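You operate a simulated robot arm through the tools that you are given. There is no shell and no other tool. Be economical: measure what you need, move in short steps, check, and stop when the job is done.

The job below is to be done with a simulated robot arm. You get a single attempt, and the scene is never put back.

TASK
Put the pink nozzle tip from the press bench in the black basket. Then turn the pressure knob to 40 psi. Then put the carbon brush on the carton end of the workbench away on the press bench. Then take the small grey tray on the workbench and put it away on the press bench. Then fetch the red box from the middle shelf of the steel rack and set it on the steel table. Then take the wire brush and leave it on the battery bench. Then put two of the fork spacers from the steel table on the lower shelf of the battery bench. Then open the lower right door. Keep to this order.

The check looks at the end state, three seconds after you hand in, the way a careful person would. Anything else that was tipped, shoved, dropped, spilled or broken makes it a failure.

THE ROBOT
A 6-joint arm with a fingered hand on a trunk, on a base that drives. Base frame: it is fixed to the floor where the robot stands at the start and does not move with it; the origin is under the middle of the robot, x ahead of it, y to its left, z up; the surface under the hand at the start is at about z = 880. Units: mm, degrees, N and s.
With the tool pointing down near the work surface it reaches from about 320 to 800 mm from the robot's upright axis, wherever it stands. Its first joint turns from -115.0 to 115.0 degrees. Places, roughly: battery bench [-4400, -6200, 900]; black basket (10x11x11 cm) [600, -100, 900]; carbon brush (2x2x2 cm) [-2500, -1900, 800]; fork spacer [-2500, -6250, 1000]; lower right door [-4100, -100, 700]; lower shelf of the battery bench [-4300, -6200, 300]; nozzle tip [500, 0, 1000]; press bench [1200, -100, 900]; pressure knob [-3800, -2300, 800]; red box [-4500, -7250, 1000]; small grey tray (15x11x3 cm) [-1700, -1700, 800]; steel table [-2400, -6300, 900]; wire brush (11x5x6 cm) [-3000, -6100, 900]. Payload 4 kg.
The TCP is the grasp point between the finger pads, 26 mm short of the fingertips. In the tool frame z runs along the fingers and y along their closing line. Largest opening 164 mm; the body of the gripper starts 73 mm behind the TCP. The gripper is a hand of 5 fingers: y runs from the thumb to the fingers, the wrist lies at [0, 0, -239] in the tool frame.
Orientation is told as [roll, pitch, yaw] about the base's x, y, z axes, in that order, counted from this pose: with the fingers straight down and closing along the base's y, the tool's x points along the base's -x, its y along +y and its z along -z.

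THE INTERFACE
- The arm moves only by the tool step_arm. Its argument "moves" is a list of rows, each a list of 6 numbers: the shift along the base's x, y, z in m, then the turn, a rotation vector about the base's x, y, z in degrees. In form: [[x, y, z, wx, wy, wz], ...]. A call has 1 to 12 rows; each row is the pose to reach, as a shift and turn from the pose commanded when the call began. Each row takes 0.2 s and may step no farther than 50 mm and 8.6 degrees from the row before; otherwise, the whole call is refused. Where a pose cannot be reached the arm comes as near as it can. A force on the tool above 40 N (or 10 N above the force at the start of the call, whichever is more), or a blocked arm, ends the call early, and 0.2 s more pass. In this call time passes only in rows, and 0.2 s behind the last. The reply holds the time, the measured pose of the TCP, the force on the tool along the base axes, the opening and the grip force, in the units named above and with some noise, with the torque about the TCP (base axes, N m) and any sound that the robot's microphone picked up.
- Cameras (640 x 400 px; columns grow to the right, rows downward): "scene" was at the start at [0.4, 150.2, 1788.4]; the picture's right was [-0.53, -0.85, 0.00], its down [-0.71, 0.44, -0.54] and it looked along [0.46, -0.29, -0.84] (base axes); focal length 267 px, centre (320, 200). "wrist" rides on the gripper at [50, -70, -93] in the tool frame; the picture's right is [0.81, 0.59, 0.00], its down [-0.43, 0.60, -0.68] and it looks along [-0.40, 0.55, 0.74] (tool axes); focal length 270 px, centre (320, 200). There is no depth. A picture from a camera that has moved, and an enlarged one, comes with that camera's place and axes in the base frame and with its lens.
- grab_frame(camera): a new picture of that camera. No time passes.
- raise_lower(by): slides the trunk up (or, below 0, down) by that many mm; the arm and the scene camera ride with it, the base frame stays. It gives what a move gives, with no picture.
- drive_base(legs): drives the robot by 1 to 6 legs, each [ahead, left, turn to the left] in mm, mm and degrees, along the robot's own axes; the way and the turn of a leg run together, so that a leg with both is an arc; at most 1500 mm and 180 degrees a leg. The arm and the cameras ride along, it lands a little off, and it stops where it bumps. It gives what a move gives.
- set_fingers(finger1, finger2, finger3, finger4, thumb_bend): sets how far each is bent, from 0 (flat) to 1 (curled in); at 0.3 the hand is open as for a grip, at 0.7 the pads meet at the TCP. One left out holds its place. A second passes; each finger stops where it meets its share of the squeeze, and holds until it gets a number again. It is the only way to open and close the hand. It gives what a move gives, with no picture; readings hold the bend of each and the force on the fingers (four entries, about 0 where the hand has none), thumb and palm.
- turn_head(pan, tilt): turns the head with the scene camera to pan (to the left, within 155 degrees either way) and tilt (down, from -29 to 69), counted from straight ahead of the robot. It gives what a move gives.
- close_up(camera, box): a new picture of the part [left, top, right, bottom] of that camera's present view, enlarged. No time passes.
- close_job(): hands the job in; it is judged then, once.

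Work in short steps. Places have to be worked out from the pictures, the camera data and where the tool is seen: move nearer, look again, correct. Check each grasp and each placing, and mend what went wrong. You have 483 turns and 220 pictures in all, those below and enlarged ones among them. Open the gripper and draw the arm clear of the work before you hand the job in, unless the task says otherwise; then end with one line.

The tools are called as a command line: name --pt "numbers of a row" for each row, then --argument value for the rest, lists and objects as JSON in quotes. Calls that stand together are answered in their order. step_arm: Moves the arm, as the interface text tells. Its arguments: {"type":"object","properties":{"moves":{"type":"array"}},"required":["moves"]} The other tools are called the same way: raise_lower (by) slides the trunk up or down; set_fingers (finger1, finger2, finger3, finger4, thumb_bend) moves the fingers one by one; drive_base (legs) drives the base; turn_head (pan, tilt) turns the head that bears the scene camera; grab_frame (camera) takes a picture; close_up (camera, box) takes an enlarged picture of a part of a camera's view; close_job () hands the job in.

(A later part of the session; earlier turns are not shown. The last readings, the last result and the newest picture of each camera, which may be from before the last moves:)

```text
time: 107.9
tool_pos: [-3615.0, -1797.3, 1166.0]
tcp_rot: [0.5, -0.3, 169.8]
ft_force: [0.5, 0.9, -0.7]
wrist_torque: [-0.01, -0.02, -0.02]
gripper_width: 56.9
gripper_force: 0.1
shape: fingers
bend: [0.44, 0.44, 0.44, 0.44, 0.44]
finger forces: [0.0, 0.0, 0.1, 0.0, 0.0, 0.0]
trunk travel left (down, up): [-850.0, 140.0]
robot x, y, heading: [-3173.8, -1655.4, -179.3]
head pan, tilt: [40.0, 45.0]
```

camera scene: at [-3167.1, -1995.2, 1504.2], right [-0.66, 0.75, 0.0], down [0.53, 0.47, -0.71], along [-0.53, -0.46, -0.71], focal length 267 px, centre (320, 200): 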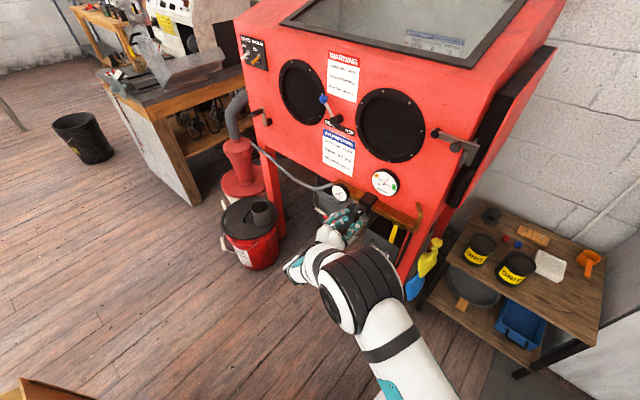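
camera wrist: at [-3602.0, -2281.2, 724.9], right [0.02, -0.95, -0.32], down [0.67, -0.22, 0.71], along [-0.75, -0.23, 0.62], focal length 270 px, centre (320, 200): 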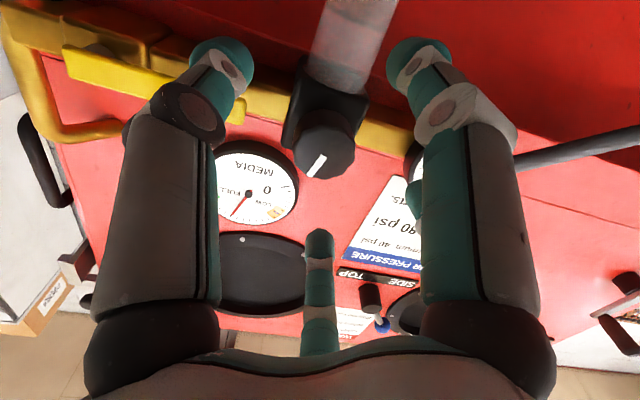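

The hand points down again. I drive around the carton to the front of the workbench's carton end: right, back, then turn left to face -y.

drive_base --legs '[[0, -750, 0], [-720, 0, 0], [0, 0, 89]]'

turn_head --pan 10 --tilt 50

grab_frame --camera "scene"

```text
time: 119.2
tool_pos: [-2306.2, -1373.1, 1166.0]
tcp_rot: [0.5, -0.3, -100.5]
ft_force: [0.1, -0.8, -0.7]
wrist_torque: [0.0, -0.02, 0.0]
gripper_width: 57.2
gripper_force: 0.0
shape: fingers
bend: [0.44, 0.44, 0.44, 0.44, 0.44]
finger forces: [0.0, 0.0, 0.0, 0.0, 0.0, 0.1]
trunk travel left (down, up): [-850.0, 140.0]
robot x, y, heading: [-2447.8, -933.7, -89.2]
head pan, tilt: [40.0, 45.0]
```

```text
time: 120.2
tool_pos: [-2307.2, -1374.4, 1165.6]
tcp_rot: [0.4, -0.3, -100.5]
ft_force: [0.2, 0.3, -0.5]
wrist_torque: [-0.02, -0.02, 0.03]
gripper_width: 56.8
gripper_force: 0.0
shape: fingers
bend: [0.44, 0.44, 0.44, 0.44, 0.44]
finger forces: [0.0, 0.0, 0.0, 0.0, 0.0, 0.0]
trunk travel left (down, up): [-850.0, 140.0]
robot x, y, heading: [-2442.2, -930.6, -89.2]
head pan, tilt: [10.0, 50.0]
```

```text
156 pictures are left
camera scene: at [-2243.7, -942.9, 1797.4], right [-0.98, -0.19, 0.0], down [-0.14, 0.75, -0.64], along [0.12, -0.63, -0.77], focal length 267 px, centre (320, 200)
```

scene: 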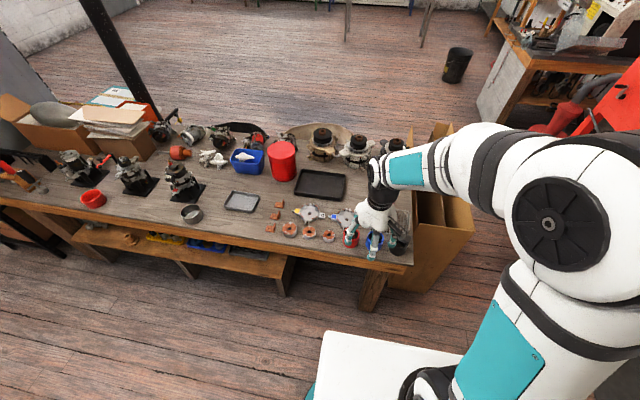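

The brush lies on the bench behind my hand, and the small grey tray is at about (-1720,-1681). I drive ahead 240 mm to the bench edge and look at the brush spot.

drive_base --legs '[[240, 0, 0]]'

turn_head --pan -10 --tilt 50

grab_frame --camera "scene"

grab_frame --camera "wrist"

```text
time: 121.9
tool_pos: [-2302.8, -1603.7, 1165.9]
tcp_rot: [0.4, -0.3, -100.5]
ft_force: [0.0, -0.5, -0.2]
wrist_torque: [0.02, 0.0, -0.01]
gripper_width: 57.0
gripper_force: 0.2
shape: fingers
bend: [0.44, 0.44, 0.44, 0.44, 0.44]
finger forces: [0.0, 0.0, 0.0, 0.0, 0.0, 0.0]
trunk travel left (down, up): [-850.0, 140.0]
robot x, y, heading: [-2442.5, -1162.8, -89.1]
head pan, tilt: [10.0, 50.0]
```

```text
time: 122.8
tool_pos: [-2302.6, -1603.2, 1165.0]
tcp_rot: [0.3, -0.3, -100.5]
ft_force: [-0.7, -0.2, 0.3]
wrist_torque: [0.0, 0.01, 0.0]
gripper_width: 57.1
gripper_force: 0.1
shape: fingers
bend: [0.44, 0.44, 0.44, 0.44, 0.44]
finger forces: [0.0, 0.0, 0.0, 0.1, 0.0, 0.0]
trunk travel left (down, up): [-850.0, 140.0]
robot x, y, heading: [-2436.0, -1162.6, -88.9]
head pan, tilt: [-10.0, 50.0]
```

```text
155 pictures are left
camera scene: at [-2267.1, -1172.4, 1797.4], right [-0.99, 0.16, 0.0], down [0.12, 0.76, -0.64], along [-0.1, -0.63, -0.77], focal length 267 px, centre (320, 200)
```

scene: 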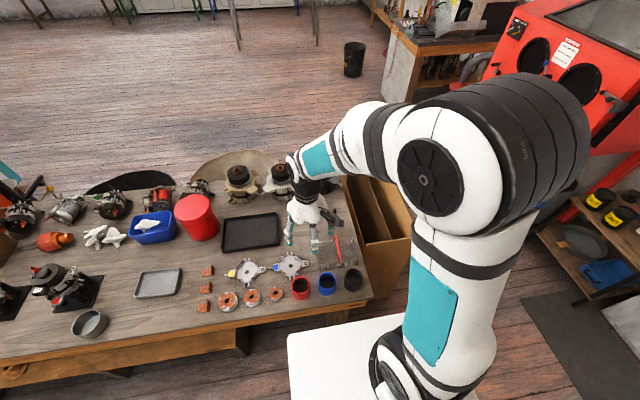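

```text
154 pictures are left
camera wrist: at [-2362.5, -1539.8, 1258.0], right [0.73, 0.69, 0.0], down [0.5, -0.53, 0.68], along [0.47, -0.5, -0.73], focal length 270 px, centre (320, 200)
```

wrist: 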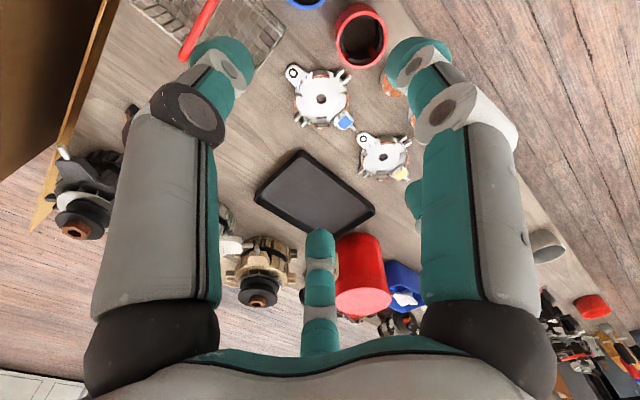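

The brush shows at (130,112) in the wrist view, agreeing with (-2469,-1930). I move over it at z≈1000 and look again.

step_arm --pt "-0.021 -0.041 0 0 0 0" --pt "-0.042 -0.082 0 0 0 0" --pt "-0.063 -0.123 -0.02 0 0 0" --pt "-0.084 -0.164 -0.05 0 0 0" --pt "-0.105 -0.205 -0.08 0 0 0" --pt "-0.126 -0.246 -0.11 0 0 0" --pt "-0.147 -0.287 -0.14 0 0 0" --pt "-0.166 -0.327 -0.165 0 0 0"

grab_frame --camera "wrist"

close_up --camera "scene" --box '[240, 130, 400, 250]'

```text
refused: row 3 steps farther than a row can; nothing moved
```

```text
153 pictures are left
camera wrist: at [-2362.5, -1539.8, 1258.0], right [0.73, 0.69, 0.0], down [0.5, -0.53, 0.68], along [0.47, -0.5, -0.73], focal length 270 px, centre (320, 200)
```

wrist: 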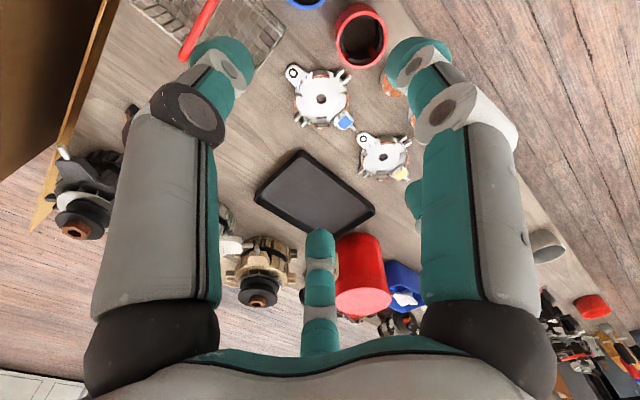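

```text
3.33 times, centred on (320, 190) of scene
camera zoom: at [-2267.1, -1172.4, 1797.4], right [-0.99, 0.16, 0.0], down [0.12, 0.76, -0.64], along [-0.1, -0.63, -0.77], focal length 890 px, centre (320, 233)
```

zoom: 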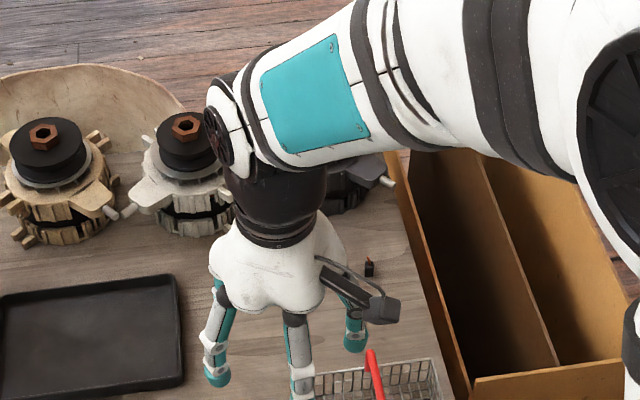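

A row was too long. The scene zoom shows the brush at about (-2453,-1908); I redo the move with shorter rows.

step_arm --pt "-0.019 -0.038 0 0 0 0" --pt "-0.038 -0.076 0 0 0 0" --pt "-0.057 -0.114 -0.02 0 0 0" --pt "-0.076 -0.152 -0.04 0 0 0" --pt "-0.095 -0.19 -0.06 0 0 0" --pt "-0.114 -0.228 -0.08 0 0 0" --pt "-0.133 -0.266 -0.1 0 0 0" --pt "-0.152 -0.304 -0.12 0 0 0" --pt "-0.152 -0.304 -0.165 0 0 0"

grab_frame --camera "wrist"

close_up --camera "scene" --box '[240, 130, 400, 250]'

```text
time: 124.8
tool_pos: [-2455.7, -1906.5, 1003.9]
tcp_rot: [0.4, -0.4, -100.5]
ft_force: [0.1, -0.4, -0.1]
wrist_torque: [0.01, 0.01, 0.04]
gripper_width: 57.1
gripper_force: 0.0
shape: fingers
bend: [0.44, 0.44, 0.44, 0.44, 0.44]
finger forces: [0.1, 0.0, 0.0, 0.0, 0.1, 0.0]
trunk travel left (down, up): [-850.0, 140.0]
robot x, y, heading: [-2442.8, -1162.0, -89.2]
head pan, tilt: [-10.0, 50.0]
```

```text
151 pictures are left
camera wrist: at [-2514.6, -1843.8, 1095.6], right [0.73, 0.69, 0.0], down [0.5, -0.53, 0.68], along [0.47, -0.5, -0.73], focal length 270 px, centre (320, 200)
```

wrist: 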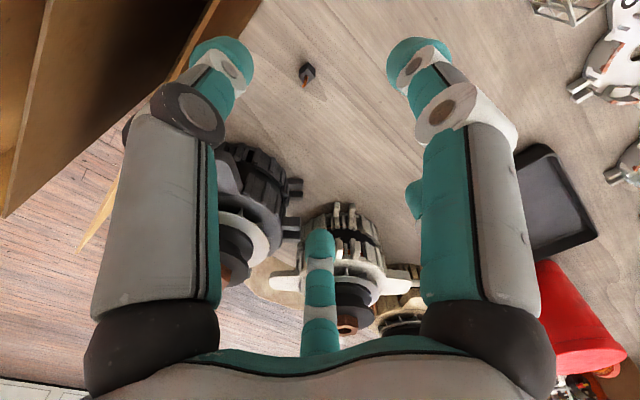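

```text
3.33 times, centred on (320, 190) of scene
camera zoom: at [-2266.7, -1172.6, 1797.4], right [-0.99, 0.16, 0.0], down [0.12, 0.76, -0.64], along [-0.1, -0.63, -0.77], focal length 890 px, centre (320, 233)
```

zoom: 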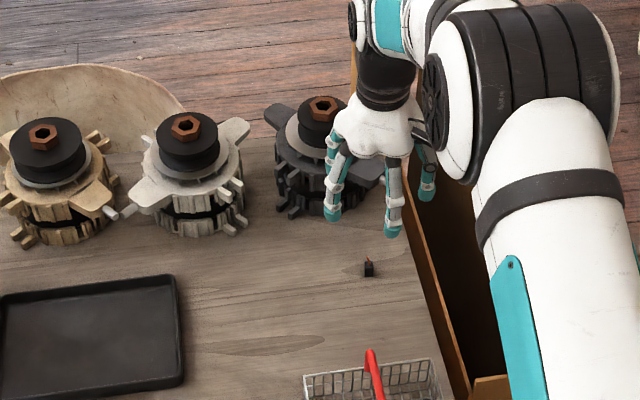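

The brush is near (-2459,-1915). I narrow the fingers to half and go down to z≈880 for another look.

set_fingers --finger1 0.52 --finger2 0.52 --finger3 0.52 --finger4 0.52 --thumb_bend 0.52

step_arm --pt "-0.002 -0.007 -0.04 0 0 0" --pt "-0.002 -0.007 -0.08 0 0 0" --pt "-0.002 -0.007 -0.12 0 0 0"

grab_frame --camera "wrist"

close_up --camera "scene" --box '[280, 140, 380, 215]'

```text
time: 125.8
tool_pos: [-2455.3, -1905.6, 1004.2]
tcp_rot: [0.4, -0.2, -100.5]
ft_force: [0.2, 0.6, 1.3]
wrist_torque: [0.0, 0.0, -0.02]
gripper_width: 37.7
gripper_force: 0.0
shape: fingers
bend: [0.52, 0.52, 0.52, 0.52, 0.52]
finger forces: [0.0, 0.0, 0.0, 0.1, 0.0, 0.1]
trunk travel left (down, up): [-850.0, 140.0]
robot x, y, heading: [-2442.0, -1158.6, -89.0]
head pan, tilt: [-10.0, 50.0]
```

```text
time: 126.5
tool_pos: [-2457.1, -1916.6, 881.1]
tcp_rot: [0.4, -0.3, -100.5]
ft_force: [0.1, -0.4, -0.6]
wrist_torque: [0.01, 0.0, 0.0]
gripper_width: 37.7
gripper_force: 0.2
shape: fingers
bend: [0.52, 0.52, 0.52, 0.52, 0.52]
finger forces: [0.1, 0.0, 0.0, 0.1, 0.1, 0.0]
trunk travel left (down, up): [-850.0, 140.0]
robot x, y, heading: [-2442.4, -1161.1, -89.0]
head pan, tilt: [-10.0, 50.0]
```

```text
149 pictures are left
camera wrist: at [-2516.1, -1853.4, 974.2], right [0.73, 0.69, 0.0], down [0.5, -0.53, 0.68], along [0.47, -0.5, -0.73], focal length 270 px, centre (320, 200)
```

wrist: 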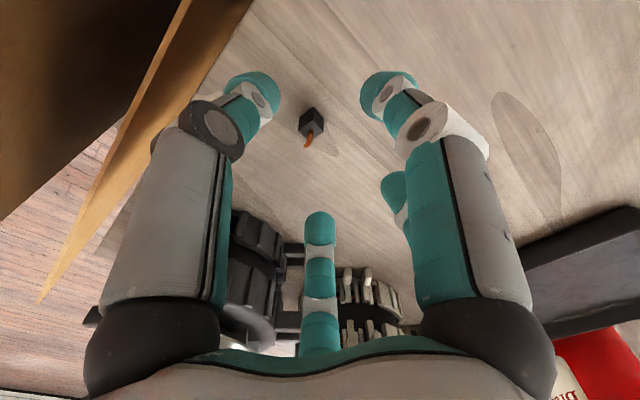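

```text
5.33 times, centred on (330, 178) of scene
camera zoom: at [-2267.3, -1173.7, 1797.5], right [-0.99, 0.16, 0.0], down [0.12, 0.76, -0.64], along [-0.1, -0.63, -0.77], focal length 1423 px, centre (267, 320)
```

zoom: 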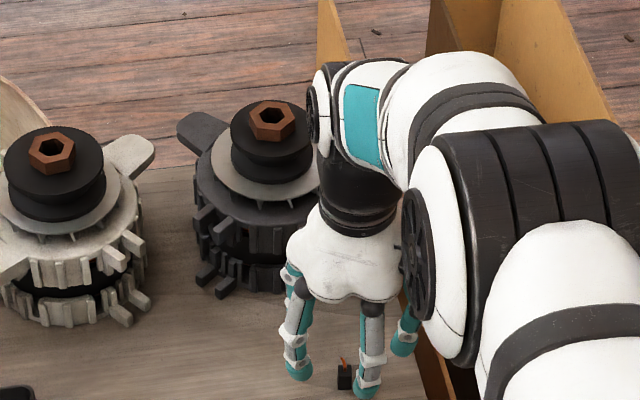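

The brush body is at (-2462,-1919). I shift 5 mm and descend in small rows to z≈842.

step_arm --pt "-0.005 -0.002 -0.01 0 0 0" --pt "-0.005 -0.002 -0.022 0 0 0" --pt "-0.005 -0.002 -0.032 0 0 0" --pt "-0.005 -0.002 -0.038 0 0 0"

grab_frame --camera "wrist"

```text
time: 127.5
tool_pos: [-2461.5, -1916.0, 842.9]
tcp_rot: [0.4, -0.2, -100.6]
ft_force: [-0.3, 0.1, -0.5]
wrist_torque: [-0.01, -0.02, 0.03]
gripper_width: 37.8
gripper_force: 0.1
shape: fingers
bend: [0.52, 0.52, 0.52, 0.52, 0.52]
finger forces: [0.0, 0.0, 0.0, 0.1, 0.0, 0.1]
trunk travel left (down, up): [-850.0, 140.0]
robot x, y, heading: [-2442.4, -1159.1, -89.3]
head pan, tilt: [-10.0, 50.0]
```

```text
147 pictures are left
camera wrist: at [-2521.1, -1852.5, 935.4], right [0.73, 0.69, 0.0], down [0.5, -0.53, 0.68], along [0.47, -0.5, -0.73], focal length 270 px, centre (320, 200)
```

wrist: 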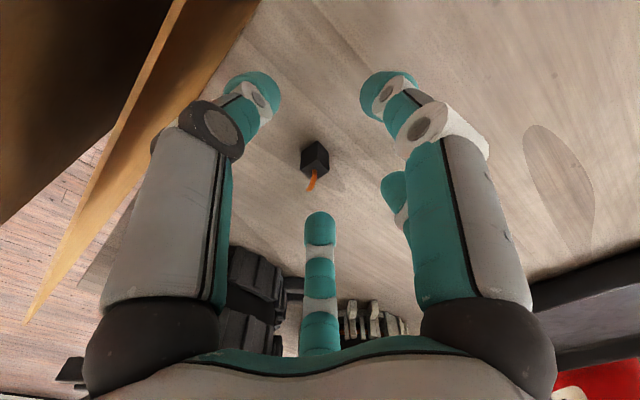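

The brush is nearly aligned, but the surface may be lower than 800. I go down another 8 mm with a small correction and look.

step_arm --pt "0.001 -0.002 -0.004 0 0 0" --pt "0.001 -0.002 -0.008 0 0 0"

close_up --camera "wrist" --box '[200, 60, 440, 240]'

```text
time: 128.2
tool_pos: [-2461.4, -1917.6, 835.2]
tcp_rot: [0.3, -0.2, -100.5]
ft_force: [-0.1, -0.4, 0.2]
wrist_torque: [0.0, 0.0, 0.0]
gripper_width: 37.8
gripper_force: 0.1
shape: fingers
bend: [0.52, 0.52, 0.52, 0.52, 0.52]
finger forces: [0.0, 0.0, 0.0, 0.0, 0.0, 0.1]
trunk travel left (down, up): [-850.0, 140.0]
robot x, y, heading: [-2440.7, -1161.2, -89.2]
head pan, tilt: [-10.0, 50.0]
```

```text
2.22 times, centred on (320, 150) of wrist
camera zoom: at [-2520.0, -1855.0, 927.8], right [0.73, 0.69, 0.0], down [0.5, -0.53, 0.68], along [0.47, -0.5, -0.73], focal length 601 px, centre (320, 311)
```

zoom: 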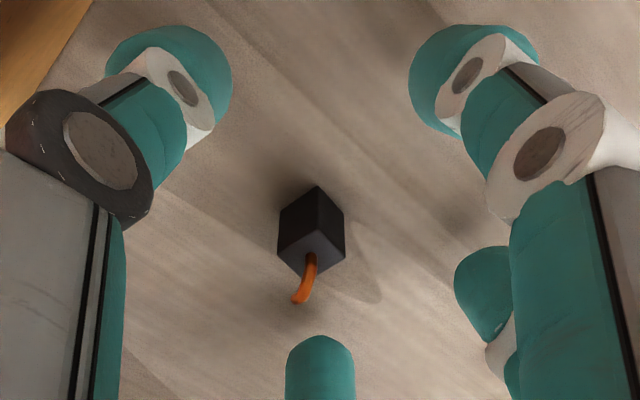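

The brush is well centred between the fingers. I go down 6 mm more and close gently.

step_arm --pt "0.001 -0.001 -0.002 0 0 0" --pt "0.001 -0.001 -0.004 0 0 0" --pt "0.001 -0.001 -0.006 0 0 0"

set_fingers --finger1 0.72 --finger2 0.72 --finger3 0.72 --finger4 0.72 --thumb_bend 0.72

grab_frame --camera "wrist"

```text
time: 128.9
tool_pos: [-2461.4, -1918.6, 827.7]
tcp_rot: [0.3, -0.3, -100.5]
ft_force: [0.7, -0.3, 0.2]
wrist_torque: [0.0, 0.01, -0.01]
gripper_width: 37.5
gripper_force: 0.1
shape: fingers
bend: [0.52, 0.52, 0.52, 0.52, 0.52]
finger forces: [0.0, 0.0, 0.0, 0.0, 0.1, 0.1]
trunk travel left (down, up): [-850.0, 140.0]
robot x, y, heading: [-2438.9, -1161.0, -89.1]
head pan, tilt: [-10.0, 50.0]
```

```text
time: 129.9
tool_pos: [-2460.1, -1919.3, 827.7]
tcp_rot: [0.3, -0.4, -100.5]
ft_force: [0.8, -0.4, 0.7]
wrist_torque: [0.02, 0.01, 0.0]
gripper_width: 0.2
gripper_force: 13.3
shape: fingers
bend: [0.67, 0.67, 0.67, 0.67, 0.68]
finger forces: [4.6, 5.5, 4.7, 5.7, 6.3, 0.1]
trunk travel left (down, up): [-850.0, 140.0]
robot x, y, heading: [-2443.6, -1159.1, -89.3]
head pan, tilt: [-10.0, 50.0]
```

```text
145 pictures are left
camera wrist: at [-2519.4, -1856.0, 920.4], right [0.73, 0.69, 0.0], down [0.5, -0.53, 0.68], along [0.47, -0.5, -0.73], focal length 270 px, centre (320, 200)
```

wrist: 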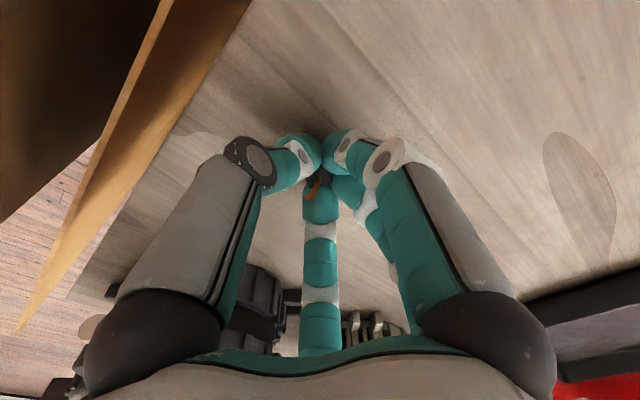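

The fingers are nearly fully closed, with the pigtail showing between them. I lift slowly and check whether the brush comes along.

step_arm --pt "0 0 0.02 0 0 0" --pt "0 0 0.05 0 0 0" --pt "0 0 0.09 0 0 0"

close_up --camera "wrist" --box '[200, 60, 440, 240]'

close_up --camera "scene" --box '[280, 140, 380, 215]'

```text
time: 130.8
tool_pos: [-2457.5, -1919.9, 920.2]
tcp_rot: [0.4, -0.2, -100.5]
ft_force: [-0.3, 0.8, -0.2]
wrist_torque: [-0.02, -0.02, 0.05]
gripper_width: 0.1
gripper_force: 13.2
shape: fingers
bend: [0.67, 0.67, 0.67, 0.67, 0.68]
finger forces: [4.5, 5.7, 4.7, 5.5, 6.3, 0.0]
trunk travel left (down, up): [-850.0, 140.0]
robot x, y, heading: [-2442.4, -1162.8, -89.2]
head pan, tilt: [-10.0, 50.0]
```

```text
2.22 times, centred on (320, 150) of wrist
camera zoom: at [-2515.9, -1856.0, 1012.2], right [0.73, 0.69, 0.0], down [0.5, -0.53, 0.68], along [0.47, -0.5, -0.73], focal length 601 px, centre (320, 311)
```

zoom: 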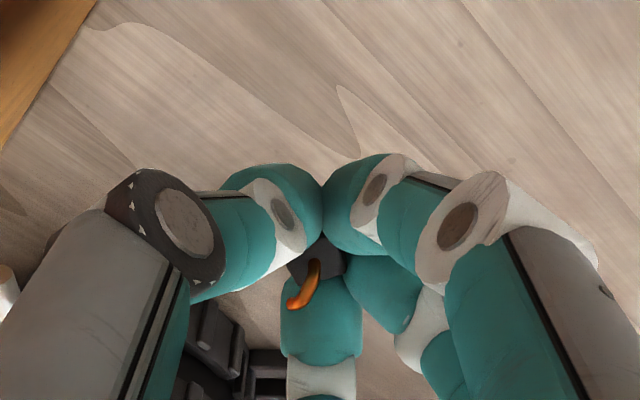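

```text
5.33 times, centred on (330, 178) of scene
camera zoom: at [-2267.2, -1171.3, 1797.3], right [-0.99, 0.16, 0.0], down [0.12, 0.76, -0.64], along [-0.1, -0.63, -0.77], focal length 1423 px, centre (267, 320)
```

zoom: 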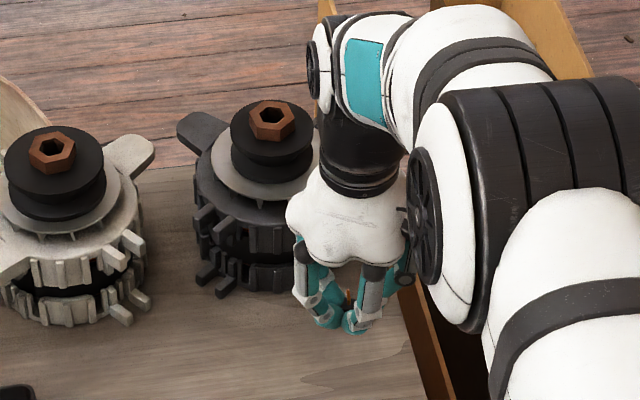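

The brush is held securely. I lift and draw back to the carry pose.

step_arm --pt "0 0 0.045 0 0 0" --pt "0.002 0.01 0.09 0 0 0" --pt "0.004 0.03 0.13 0 0 0" --pt "0.006 0.065 0.165 0 0 0" --pt "0.008 0.105 0.19 0 0 0" --pt "0.01 0.15 0.21 0 0 0" --pt "0.012 0.195 0.23 0 0 0" --pt "0.014 0.24 0.25 0 0 0" --pt "0.016 0.285 0.255 0 0 0" --pt "0.018 0.32 0.255 0 0 0"

drive_base --legs '[[-550, 0, 0], [0, 0, 89]]'

grab_frame --camera "wrist"

```text
time: 132.9
tool_pos: [-2440.7, -1601.7, 1174.7]
tcp_rot: [0.5, -0.4, -100.5]
ft_force: [-0.3, 0.0, 0.6]
wrist_torque: [0.0, 0.01, 0.01]
gripper_width: 0.1
gripper_force: 13.0
shape: fingers
bend: [0.67, 0.67, 0.67, 0.67, 0.68]
finger forces: [4.3, 5.5, 4.7, 5.4, 6.1, 0.0]
trunk travel left (down, up): [-850.0, 140.0]
robot x, y, heading: [-2438.9, -1162.6, -89.2]
head pan, tilt: [-10.0, 50.0]
```

```text
time: 140.0
tool_pos: [-2005.9, -605.1, 1173.6]
tcp_rot: [0.4, -0.3, -11.8]
ft_force: [0.6, -0.2, 0.0]
wrist_torque: [-0.01, -0.01, -0.01]
gripper_width: 0.1
gripper_force: 13.0
shape: fingers
bend: [0.67, 0.67, 0.67, 0.67, 0.68]
finger forces: [4.1, 5.4, 4.7, 5.4, 6.2, 0.0]
trunk travel left (down, up): [-850.0, 140.0]
robot x, y, heading: [-2443.7, -593.1, -0.3]
head pan, tilt: [-10.0, 50.0]
```

```text
142 pictures are left
camera wrist: at [-2069.2, -663.3, 1266.8], right [-0.67, 0.74, 0.0], down [0.54, 0.49, 0.68], along [0.51, 0.46, -0.73], focal length 270 px, centre (320, 200)
```

wrist: 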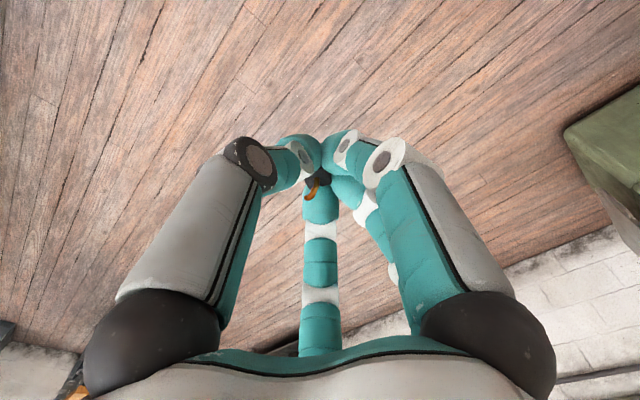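

The brush is still held. I drive diagonally back toward the press bench.

drive_base --legs '[[1200, 600, 0], [1150, 0, 0]]'

turn_head --pan -10 --tilt 50

grab_frame --camera "scene"

```text
time: 152.3
tool_pos: [391.1, -71.1, 1174.0]
tcp_rot: [0.4, -0.3, -13.7]
ft_force: [0.4, -0.2, -1.1]
wrist_torque: [0.0, 0.02, -0.03]
gripper_width: 0.1
gripper_force: 12.4
shape: fingers
bend: [0.67, 0.67, 0.67, 0.67, 0.68]
finger forces: [4.2, 5.5, 4.9, 5.5, 6.1, 0.1]
trunk travel left (down, up): [-850.0, 140.0]
robot x, y, heading: [-50.0, -41.8, -2.5]
head pan, tilt: [-10.0, 50.0]
```

```text
time: 152.9
tool_pos: [391.2, -71.3, 1175.2]
tcp_rot: [0.4, -0.3, -13.7]
ft_force: [0.9, 0.5, -0.4]
wrist_torque: [0.0, 0.02, 0.0]
gripper_width: 0.2
gripper_force: 12.9
shape: fingers
bend: [0.67, 0.67, 0.67, 0.67, 0.68]
finger forces: [4.2, 5.3, 4.9, 5.5, 6.2, 0.0]
trunk travel left (down, up): [-850.0, 140.0]
robot x, y, heading: [-47.5, -45.6, -2.2]
head pan, tilt: [-10.0, 50.0]
```

```text
141 pictures are left
camera scene: at [-26.1, 127.7, 1797.4], right [-0.22, -0.98, 0.0], down [-0.75, 0.17, -0.64], along [0.63, -0.14, -0.77], focal length 267 px, centre (320, 200)
```

scene: 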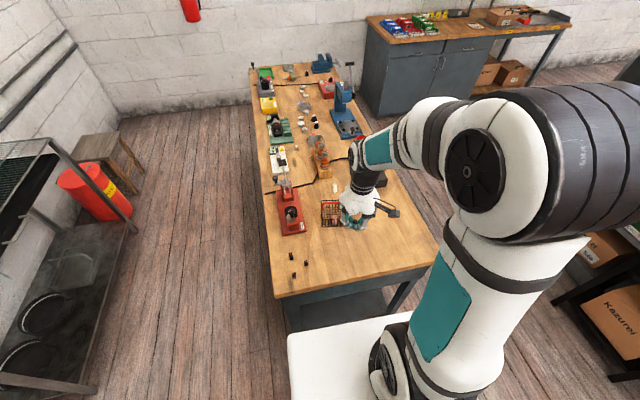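

The brushes' home spot is the near corner of the press bench, around (440,100). I move over a free spot at about (455,20) and descend to z≈940.

step_arm --pt "0.02 0.025 -0.02 0 0 0" --pt "0.04 0.05 -0.04 0 0 0" --pt "0.055 0.075 -0.07 0 0 0" --pt "0.065 0.091 -0.105 0 0 0" --pt "0.065 0.091 -0.15 0 0 0" --pt "0.065 0.091 -0.195 0 0 0" --pt "0.065 0.091 -0.234 0 0 0"

grab_frame --camera "wrist"

close_up --camera "scene" --box '[260, 180, 400, 290]'

```text
time: 154.5
tool_pos: [456.4, 20.9, 940.6]
tcp_rot: [0.4, -0.4, -13.8]
ft_force: [0.0, 1.0, 0.2]
wrist_torque: [-0.02, 0.02, 0.01]
gripper_width: 0.1
gripper_force: 13.0
shape: fingers
bend: [0.67, 0.67, 0.68, 0.67, 0.68]
finger forces: [4.0, 5.3, 4.7, 5.3, 6.3, 0.0]
trunk travel left (down, up): [-850.0, 140.0]
robot x, y, heading: [-52.4, -48.0, -2.6]
head pan, tilt: [-10.0, 50.0]
```

```text
140 pictures are left
camera wrist: at [390.6, -35.0, 1033.3], right [-0.64, 0.76, 0.0], down [0.56, 0.47, 0.68], along [0.52, 0.44, -0.73], focal length 270 px, centre (320, 200)
```

wrist: 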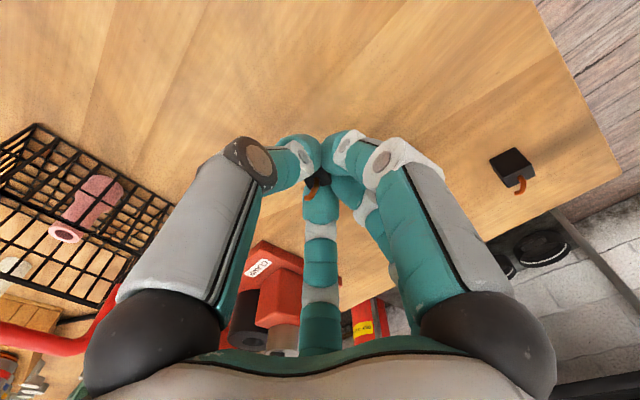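

```text
3.64 times, centred on (330, 235) of scene
camera zoom: at [-24.8, 127.8, 1797.4], right [-0.22, -0.98, 0.0], down [-0.75, 0.17, -0.64], along [0.63, -0.14, -0.77], focal length 970 px, centre (284, 73)
```

zoom: 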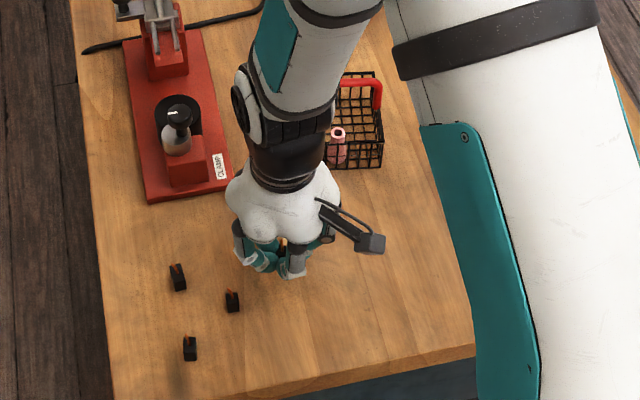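

The spot is free, 60 mm from the nearest brush. I lower in small rows until contact.

step_arm --pt "0 0 -0.006 0 0 0" --pt "0 0 -0.012 0 0 0" --pt "0 0 -0.016 0 0 0" --pt "0 0 -0.019 0 0 0" --pt "0 0 -0.022 0 0 0"

close_up --camera "wrist" --box '[200, 60, 440, 240]'

```text
time: 155.7
tool_pos: [457.8, 19.6, 918.4]
tcp_rot: [0.3, -0.3, -13.7]
ft_force: [-0.3, 0.3, -0.2]
wrist_torque: [0.0, -0.02, 0.0]
gripper_width: 0.0
gripper_force: 13.0
shape: fingers
bend: [0.67, 0.67, 0.68, 0.67, 0.68]
finger forces: [4.2, 5.3, 4.9, 5.4, 6.2, 0.0]
trunk travel left (down, up): [-850.0, 140.0]
robot x, y, heading: [-52.1, -47.3, -2.5]
head pan, tilt: [-10.0, 50.0]
```

```text
2.22 times, centred on (320, 150) of wrist
camera zoom: at [391.2, -35.9, 1010.9], right [-0.65, 0.76, 0.0], down [0.56, 0.47, 0.68], along [0.52, 0.44, -0.73], focal length 601 px, centre (320, 311)
```

zoom: 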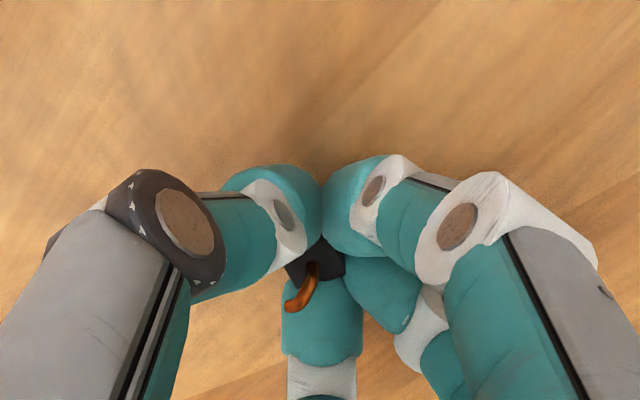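

No contact yet; I continue down in 2 mm rows.

step_arm --pt "0 0 -0.002 0 0 0" --pt "0 0 -0.004 0 0 0" --pt "0 0 -0.006 0 0 0" --pt "0 0 -0.008 0 0 0" --pt "0 0 -0.01 0 0 0"

```text
time: 156.9
tool_pos: [456.6, 19.0, 909.5]
tcp_rot: [0.4, -0.6, -13.7]
ft_force: [1.8, 0.1, 34.6]
wrist_torque: [-0.02, -0.12, 0.05]
gripper_width: 0.0
gripper_force: 22.7
shape: fingers
bend: [0.67, 0.67, 0.67, 0.66, 0.68]
finger forces: [7.1, 8.9, 9.0, 10.2, 11.0, 0.0]
trunk travel left (down, up): [-850.0, 140.0]
robot x, y, heading: [-50.0, -47.2, -2.2]
head pan, tilt: [-10.0, 50.0]
```

Contact with the bench at TCP z≈909. I ease up 2 mm and open the fingers.

step_arm --pt "0 0 0.002 0 0 0"

set_fingers --finger1 0.55 --finger2 0.55 --finger3 0.55 --finger4 0.55 --thumb_bend 0.55

step_arm --pt "0 0 0.03 0 0 0" --pt "0 0 0.07 0 0 0" --pt "0 0 0.115 0 0 0" --pt "0 0 0.16 0 0 0"

grab_frame --camera "wrist"

```text
time: 157.3
tool_pos: [455.7, 19.8, 911.2]
tcp_rot: [0.4, -0.4, -13.7]
ft_force: [4.0, 1.9, 21.7]
wrist_torque: [0.05, -0.14, 0.0]
gripper_width: 0.1
gripper_force: 20.2
shape: fingers
bend: [0.67, 0.67, 0.67, 0.66, 0.68]
finger forces: [6.0, 7.8, 8.4, 9.1, 8.3, 0.1]
trunk travel left (down, up): [-850.0, 140.0]
robot x, y, heading: [-51.8, -46.8, -2.3]
head pan, tilt: [-10.0, 50.0]
```

```text
time: 157.8
tool_pos: [457.0, 19.1, 914.2]
tcp_rot: [0.5, -0.7, -13.8]
ft_force: [-0.6, 0.6, 29.6]
wrist_torque: [-0.18, 0.32, 0.0]
gripper_width: 21.8
gripper_force: 15.0
shape: fingers
bend: [0.57, 0.57, 0.56, 0.57, 0.57]
finger forces: [9.2, 5.2, 1.9, 3.0, 10.0, 0.1]
trunk travel left (down, up): [-850.0, 140.0]
robot x, y, heading: [-50.6, -44.7, -2.5]
head pan, tilt: [-10.0, 50.0]
stopped: the force on the tool passed its limit at 42 N (the readings are from after the stop); the commanded pose is now the measured one
```

```text
time: 158.8
tool_pos: [455.0, 21.2, 1073.2]
tcp_rot: [0.4, -0.4, -13.8]
ft_force: [0.0, 0.3, 0.0]
wrist_torque: [0.0, -0.02, -0.01]
gripper_width: 29.6
gripper_force: 0.1
shape: fingers
bend: [0.55, 0.55, 0.55, 0.55, 0.55]
finger forces: [0.0, 0.0, 0.0, 0.0, 0.0, 0.0]
trunk travel left (down, up): [-850.0, 140.0]
robot x, y, heading: [-50.9, -41.7, -2.5]
head pan, tilt: [-10.0, 50.0]
```

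```text
137 pictures are left
camera wrist: at [390.2, -34.4, 1166.2], right [-0.65, 0.76, 0.0], down [0.56, 0.47, 0.68], along [0.52, 0.44, -0.73], focal length 270 px, centre (320, 200)
```

wrist: 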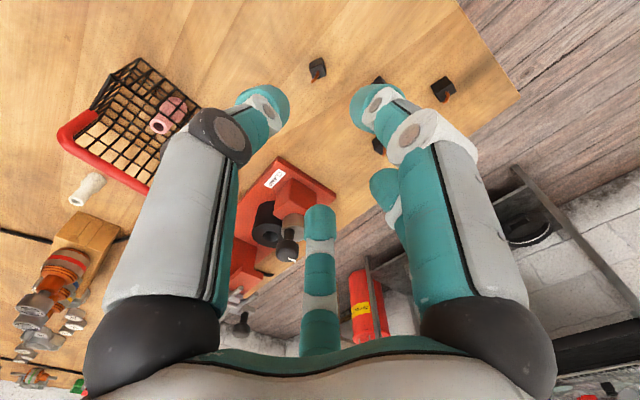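

The brush stands on the press bench. Next comes the small grey tray: I draw the arm back and drive to the workbench in front of it.

step_arm --pt "-0.015 -0.02 0.03 0 0 0" --pt "-0.03 -0.04 0.06 0 0 0" --pt "-0.045 -0.06 0.09 0 0 0" --pt "-0.06 -0.07 0.1 0 0 0"

drive_base --legs '[[-900, 0, 0], [-770, -660, 0], [0, 0, -88]]'

turn_head --pan 0 --tilt 50

grab_frame --camera "scene"

```text
time: 159.8
tool_pos: [396.9, -52.5, 1173.4]
tcp_rot: [0.4, -0.3, -13.8]
ft_force: [0.2, 0.2, -0.8]
wrist_torque: [0.01, 0.0, 0.02]
gripper_width: 29.6
gripper_force: 0.1
shape: fingers
bend: [0.55, 0.55, 0.55, 0.55, 0.55]
finger forces: [0.1, 0.1, 0.1, 0.0, 0.0, 0.0]
trunk travel left (down, up): [-850.0, 140.0]
robot x, y, heading: [-47.2, -40.4, -2.6]
head pan, tilt: [-10.0, 50.0]
```

```text
time: 173.3
tool_pos: [-1784.6, -1085.1, 1173.1]
tcp_rot: [0.4, -0.3, -103.0]
ft_force: [0.6, -0.1, 0.5]
wrist_torque: [-0.02, 0.0, -0.02]
gripper_width: 29.4
gripper_force: 0.0
shape: fingers
bend: [0.55, 0.55, 0.55, 0.55, 0.55]
finger forces: [0.0, 0.0, 0.1, 0.0, 0.0, 0.1]
trunk travel left (down, up): [-850.0, 140.0]
robot x, y, heading: [-1779.9, -637.2, -91.8]
head pan, tilt: [-10.0, 50.0]
```

```text
time: 174.1
tool_pos: [-1783.9, -1084.4, 1173.7]
tcp_rot: [0.3, -0.4, -103.0]
ft_force: [0.1, 0.8, 0.3]
wrist_torque: [0.02, -0.03, 0.01]
gripper_width: 29.6
gripper_force: 0.0
shape: fingers
bend: [0.55, 0.55, 0.55, 0.55, 0.55]
finger forces: [0.0, 0.0, 0.0, 0.0, 0.0, 0.0]
trunk travel left (down, up): [-850.0, 140.0]
robot x, y, heading: [-1782.1, -636.2, -91.6]
head pan, tilt: [0.0, 50.0]
```

```text
136 pictures are left
camera scene: at [-1597.6, -658.6, 1797.4], right [-1.0, 0.03, 0.0], down [0.02, 0.77, -0.64], along [-0.02, -0.64, -0.77], focal length 267 px, centre (320, 200)
```

scene: 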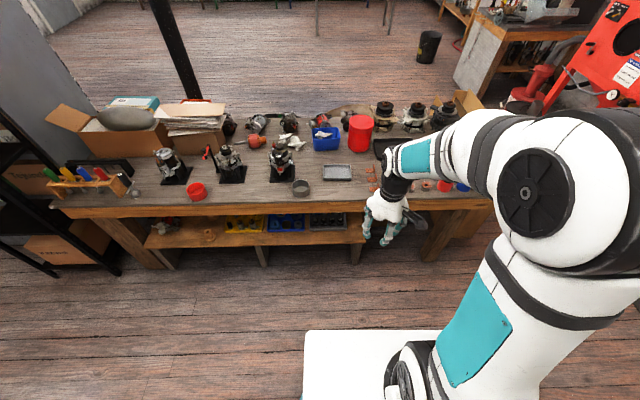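

The tray is at about (-1724,-1679). I drive ahead to the bench edge.

drive_base --legs '[[505, 40, 1.6]]'

grab_frame --camera "scene"

grab_frame --camera "wrist"

```text
time: 177.1
tool_pos: [-1738.3, -1603.7, 1172.9]
tcp_rot: [0.4, -0.4, -101.3]
ft_force: [0.1, -0.6, -0.5]
wrist_torque: [-0.01, 0.0, 0.0]
gripper_width: 29.6
gripper_force: 0.1
shape: fingers
bend: [0.55, 0.55, 0.55, 0.55, 0.55]
finger forces: [0.0, 0.1, 0.0, 0.0, 0.1, 0.0]
trunk travel left (down, up): [-850.0, 140.0]
robot x, y, heading: [-1750.2, -1156.5, -89.7]
head pan, tilt: [0.0, 50.0]
```

```text
135 pictures are left
camera scene: at [-1565.0, -1172.4, 1797.4], right [-1.0, 0.0, 0.0], down [0.0, 0.77, -0.64], along [0.0, -0.64, -0.77], focal length 267 px, centre (320, 200)
```

scene: 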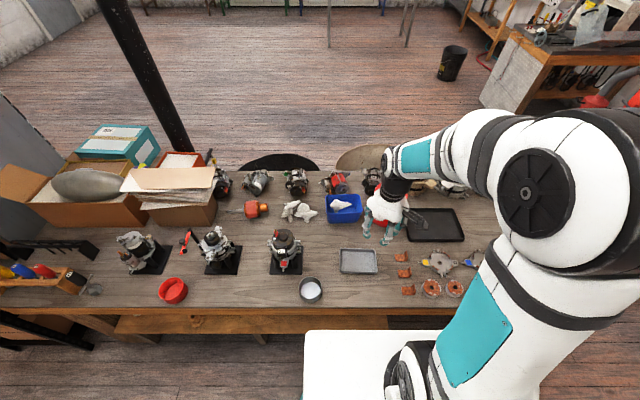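

```text
134 pictures are left
camera wrist: at [-1796.4, -1539.7, 1265.5], right [0.73, 0.68, 0.0], down [0.5, -0.53, 0.68], along [0.46, -0.5, -0.73], focal length 270 px, centre (320, 200)
```

wrist: 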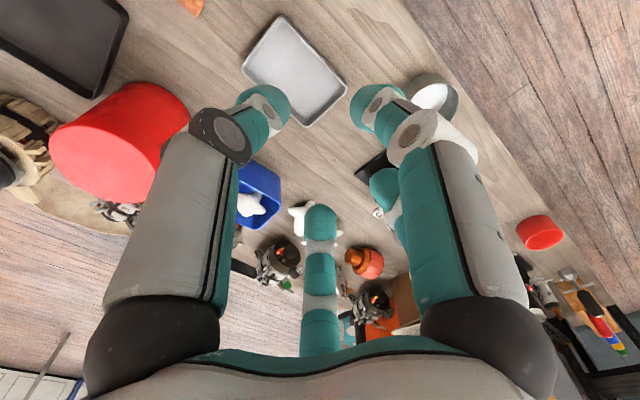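

I zoom on the tray to get its corners, what it holds and its neighbours.

close_up --camera "scene" --box '[300, 220, 420, 310]'

```text
4.44 times, centred on (360, 265) of scene
camera zoom: at [-1565.0, -1172.4, 1797.4], right [-1.0, 0.0, 0.0], down [0.0, 0.77, -0.64], along [0.0, -0.64, -0.77], focal length 1186 px, centre (142, -89)
```

zoom: 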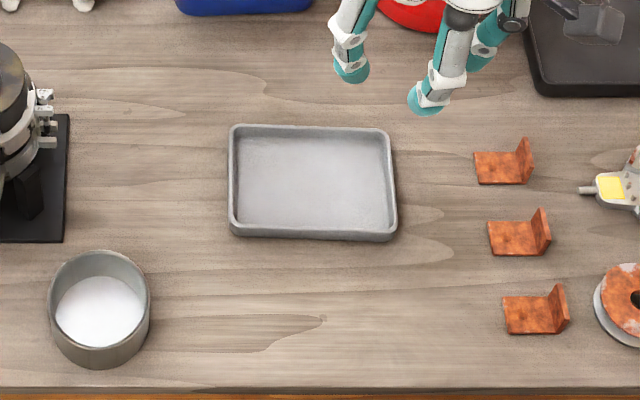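

The tray is empty, its long side along x, centred near (-1719,-1675). I turn the hand -79° so the thumb and opposing fingers straddle the short dimension, and come down to z≈1000 above it, opened wide.

step_arm --pt "0.002 -0.007 -0.017 0 0 -7.9" --pt "0.004 -0.014 -0.034 0 0 -15.8" --pt "0.006 -0.021 -0.051 0 0 -23.7" --pt "0.008 -0.028 -0.068 0 0 -31.6" --pt "0.01 -0.035 -0.085 0 0 -39.5" --pt "0.012 -0.042 -0.102 0 0 -47.4" --pt "0.014 -0.049 -0.119 0 0 -55.3" --pt "0.016 -0.056 -0.136 0 0 -63.2" --pt "0.018 -0.063 -0.153 0 0 -71.1" --pt "0.019 -0.071 -0.17 0 0 -78.7"

set_fingers --finger1 0.2 --finger2 0.3 --finger3 0.3 --finger4 0.2 --thumb_bend 0.3

grab_frame --camera "wrist"

close_up --camera "scene" --box '[300, 200, 420, 290]'

```text
time: 179.3
tool_pos: [-1716.9, -1673.6, 1000.4]
tcp_rot: [0.4, -0.5, 180.0]
ft_force: [0.2, -0.5, 0.3]
wrist_torque: [-0.01, -0.02, 0.01]
gripper_width: 29.4
gripper_force: 0.2
shape: fingers
bend: [0.55, 0.55, 0.55, 0.55, 0.55]
finger forces: [0.1, 0.0, 0.0, 0.1, 0.1, 0.1]
trunk travel left (down, up): [-850.0, 140.0]
robot x, y, heading: [-1751.6, -1155.7, -90.0]
head pan, tilt: [0.0, 50.0]
```

```text
time: 180.3
tool_pos: [-1716.7, -1672.9, 1001.6]
tcp_rot: [0.4, -0.3, -179.9]
ft_force: [0.4, -0.6, -0.9]
wrist_torque: [-0.03, -0.03, 0.01]
gripper_width: 98.5
gripper_force: 0.0
shape: fingers
bend: [0.2, 0.3, 0.3, 0.2, 0.3]
finger forces: [0.0, 0.1, 0.0, 0.0, 0.1, 0.0]
trunk travel left (down, up): [-850.0, 140.0]
robot x, y, heading: [-1752.7, -1158.1, -90.1]
head pan, tilt: [0.0, 50.0]
```

```text
132 pictures are left
camera wrist: at [-1664.8, -1602.6, 1094.6], right [0.81, -0.59, 0.0], down [-0.43, -0.59, 0.68], along [-0.4, -0.55, -0.73], focal length 270 px, centre (320, 200)
```

wrist: 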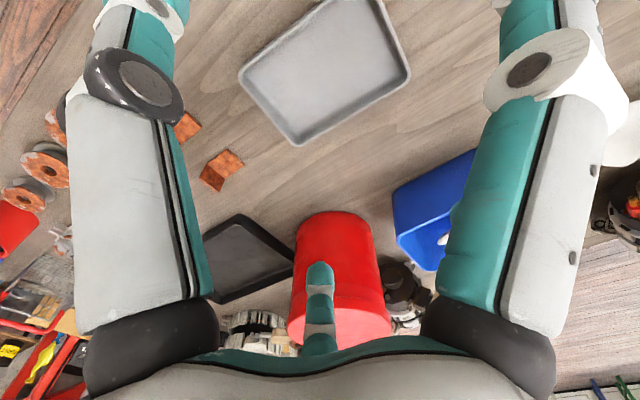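

```text
4.44 times, centred on (360, 245) of scene
camera zoom: at [-1565.1, -1171.5, 1797.4], right [-1.0, 0.0, 0.0], down [0.0, 0.77, -0.64], along [0.0, -0.64, -0.77], focal length 1186 px, centre (142, 0)
```

zoom: 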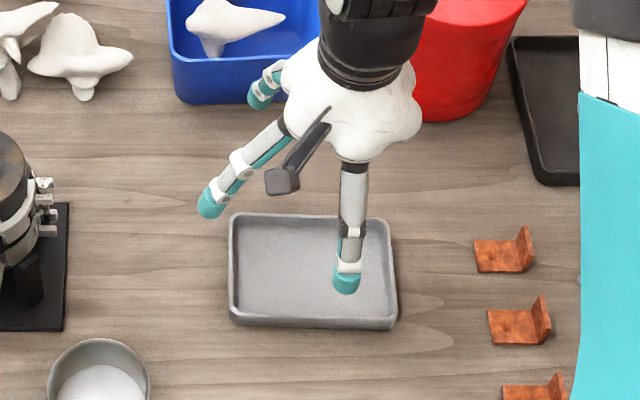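

The tray is centred under the hand, and the fingers clear it all round. I descend to z≈865 and look.

step_arm --pt "0.0 0.0 -0.04 0 0 0" --pt "0.0 0.0 -0.08 0 0 0" --pt "0.0 0.0 -0.115 0 0 0" --pt "0.0 0.0 -0.135 0 0 0"

grab_frame --camera "wrist"

close_up --camera "scene" --box '[300, 200, 420, 290]'

```text
time: 181.3
tool_pos: [-1719.1, -1675.8, 867.2]
tcp_rot: [0.6, -0.3, -179.9]
ft_force: [-0.3, 1.0, -0.1]
wrist_torque: [-0.01, -0.01, -0.02]
gripper_width: 98.7
gripper_force: 0.1
shape: fingers
bend: [0.2, 0.3, 0.3, 0.2, 0.3]
finger forces: [0.1, 0.0, 0.1, 0.0, 0.0, 0.1]
trunk travel left (down, up): [-850.0, 140.0]
robot x, y, heading: [-1754.4, -1156.2, -89.8]
head pan, tilt: [0.0, 50.0]
```

```text
130 pictures are left
camera wrist: at [-1666.2, -1606.2, 960.2], right [0.81, -0.59, 0.0], down [-0.43, -0.59, 0.69], along [-0.4, -0.55, -0.73], focal length 270 px, centre (320, 200)
```

wrist: 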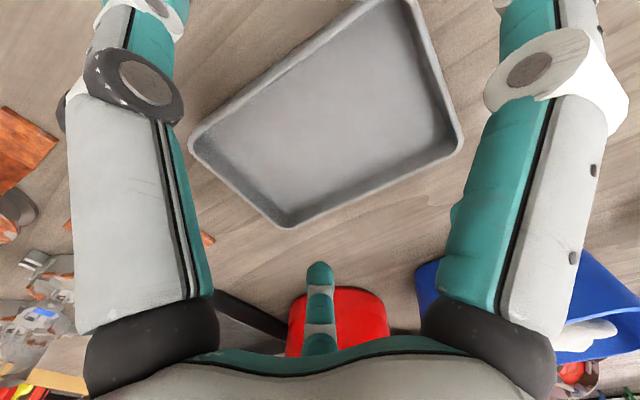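

```text
4.44 times, centred on (360, 245) of scene
camera zoom: at [-1565.1, -1171.7, 1797.4], right [-1.0, 0.0, 0.0], down [0.0, 0.77, -0.64], along [0.0, -0.64, -0.77], focal length 1186 px, centre (142, 0)
```

zoom: 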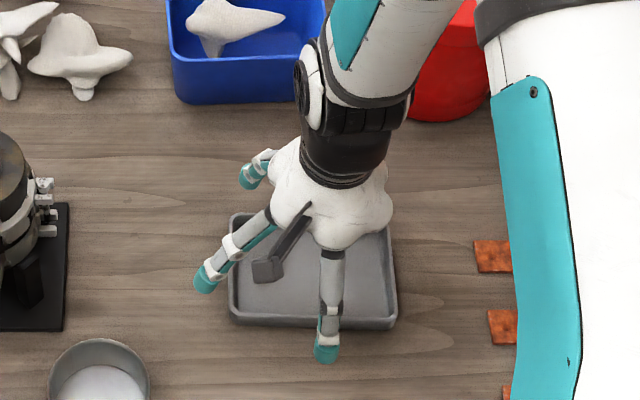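

Well placed: thumb in front, fingers beyond the ends and far side. I descend slowly until the tips near the table.

step_arm --pt "0.0 0.0 -0.01 0 0 0" --pt "0.0 0.0 -0.018 0 0 0" --pt "0.0 0.0 -0.024 0 0 0" --pt "0.0 0.0 -0.028 0 0 0" --pt "0.0 0.0 -0.031 0 0 0" --pt "0.0 0.0 -0.034 0 0 0" --pt "0.0 0.0 -0.036 0 0 0" --pt "0.0 0.0 -0.038 0 0 0"

close_up --camera "scene" --box '[300, 200, 420, 290]'

```text
time: 183.1
tool_pos: [-1718.7, -1674.7, 831.1]
tcp_rot: [0.5, -0.3, -179.9]
ft_force: [-0.6, 0.1, -0.1]
wrist_torque: [0.02, -0.02, -0.02]
gripper_width: 98.5
gripper_force: 0.0
shape: fingers
bend: [0.2, 0.3, 0.3, 0.2, 0.3]
finger forces: [0.0, 0.1, 0.1, 0.0, 0.1, 0.0]
trunk travel left (down, up): [-850.0, 140.0]
robot x, y, heading: [-1753.4, -1151.6, -90.0]
head pan, tilt: [0.0, 50.0]
```

```text
4.44 times, centred on (360, 245) of scene
camera zoom: at [-1565.1, -1171.7, 1797.4], right [-1.0, 0.0, 0.0], down [0.0, 0.77, -0.64], along [0.0, -0.64, -0.77], focal length 1186 px, centre (142, 0)
```

zoom: 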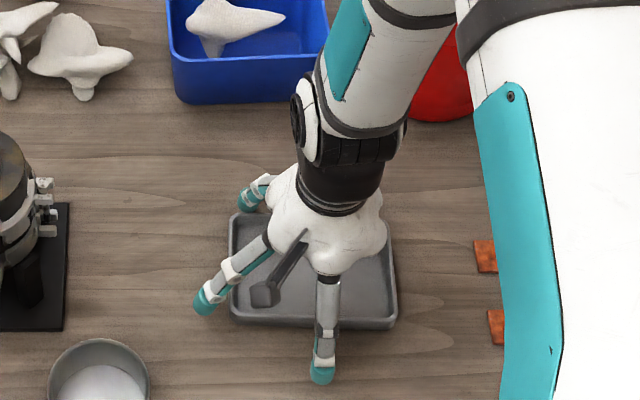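

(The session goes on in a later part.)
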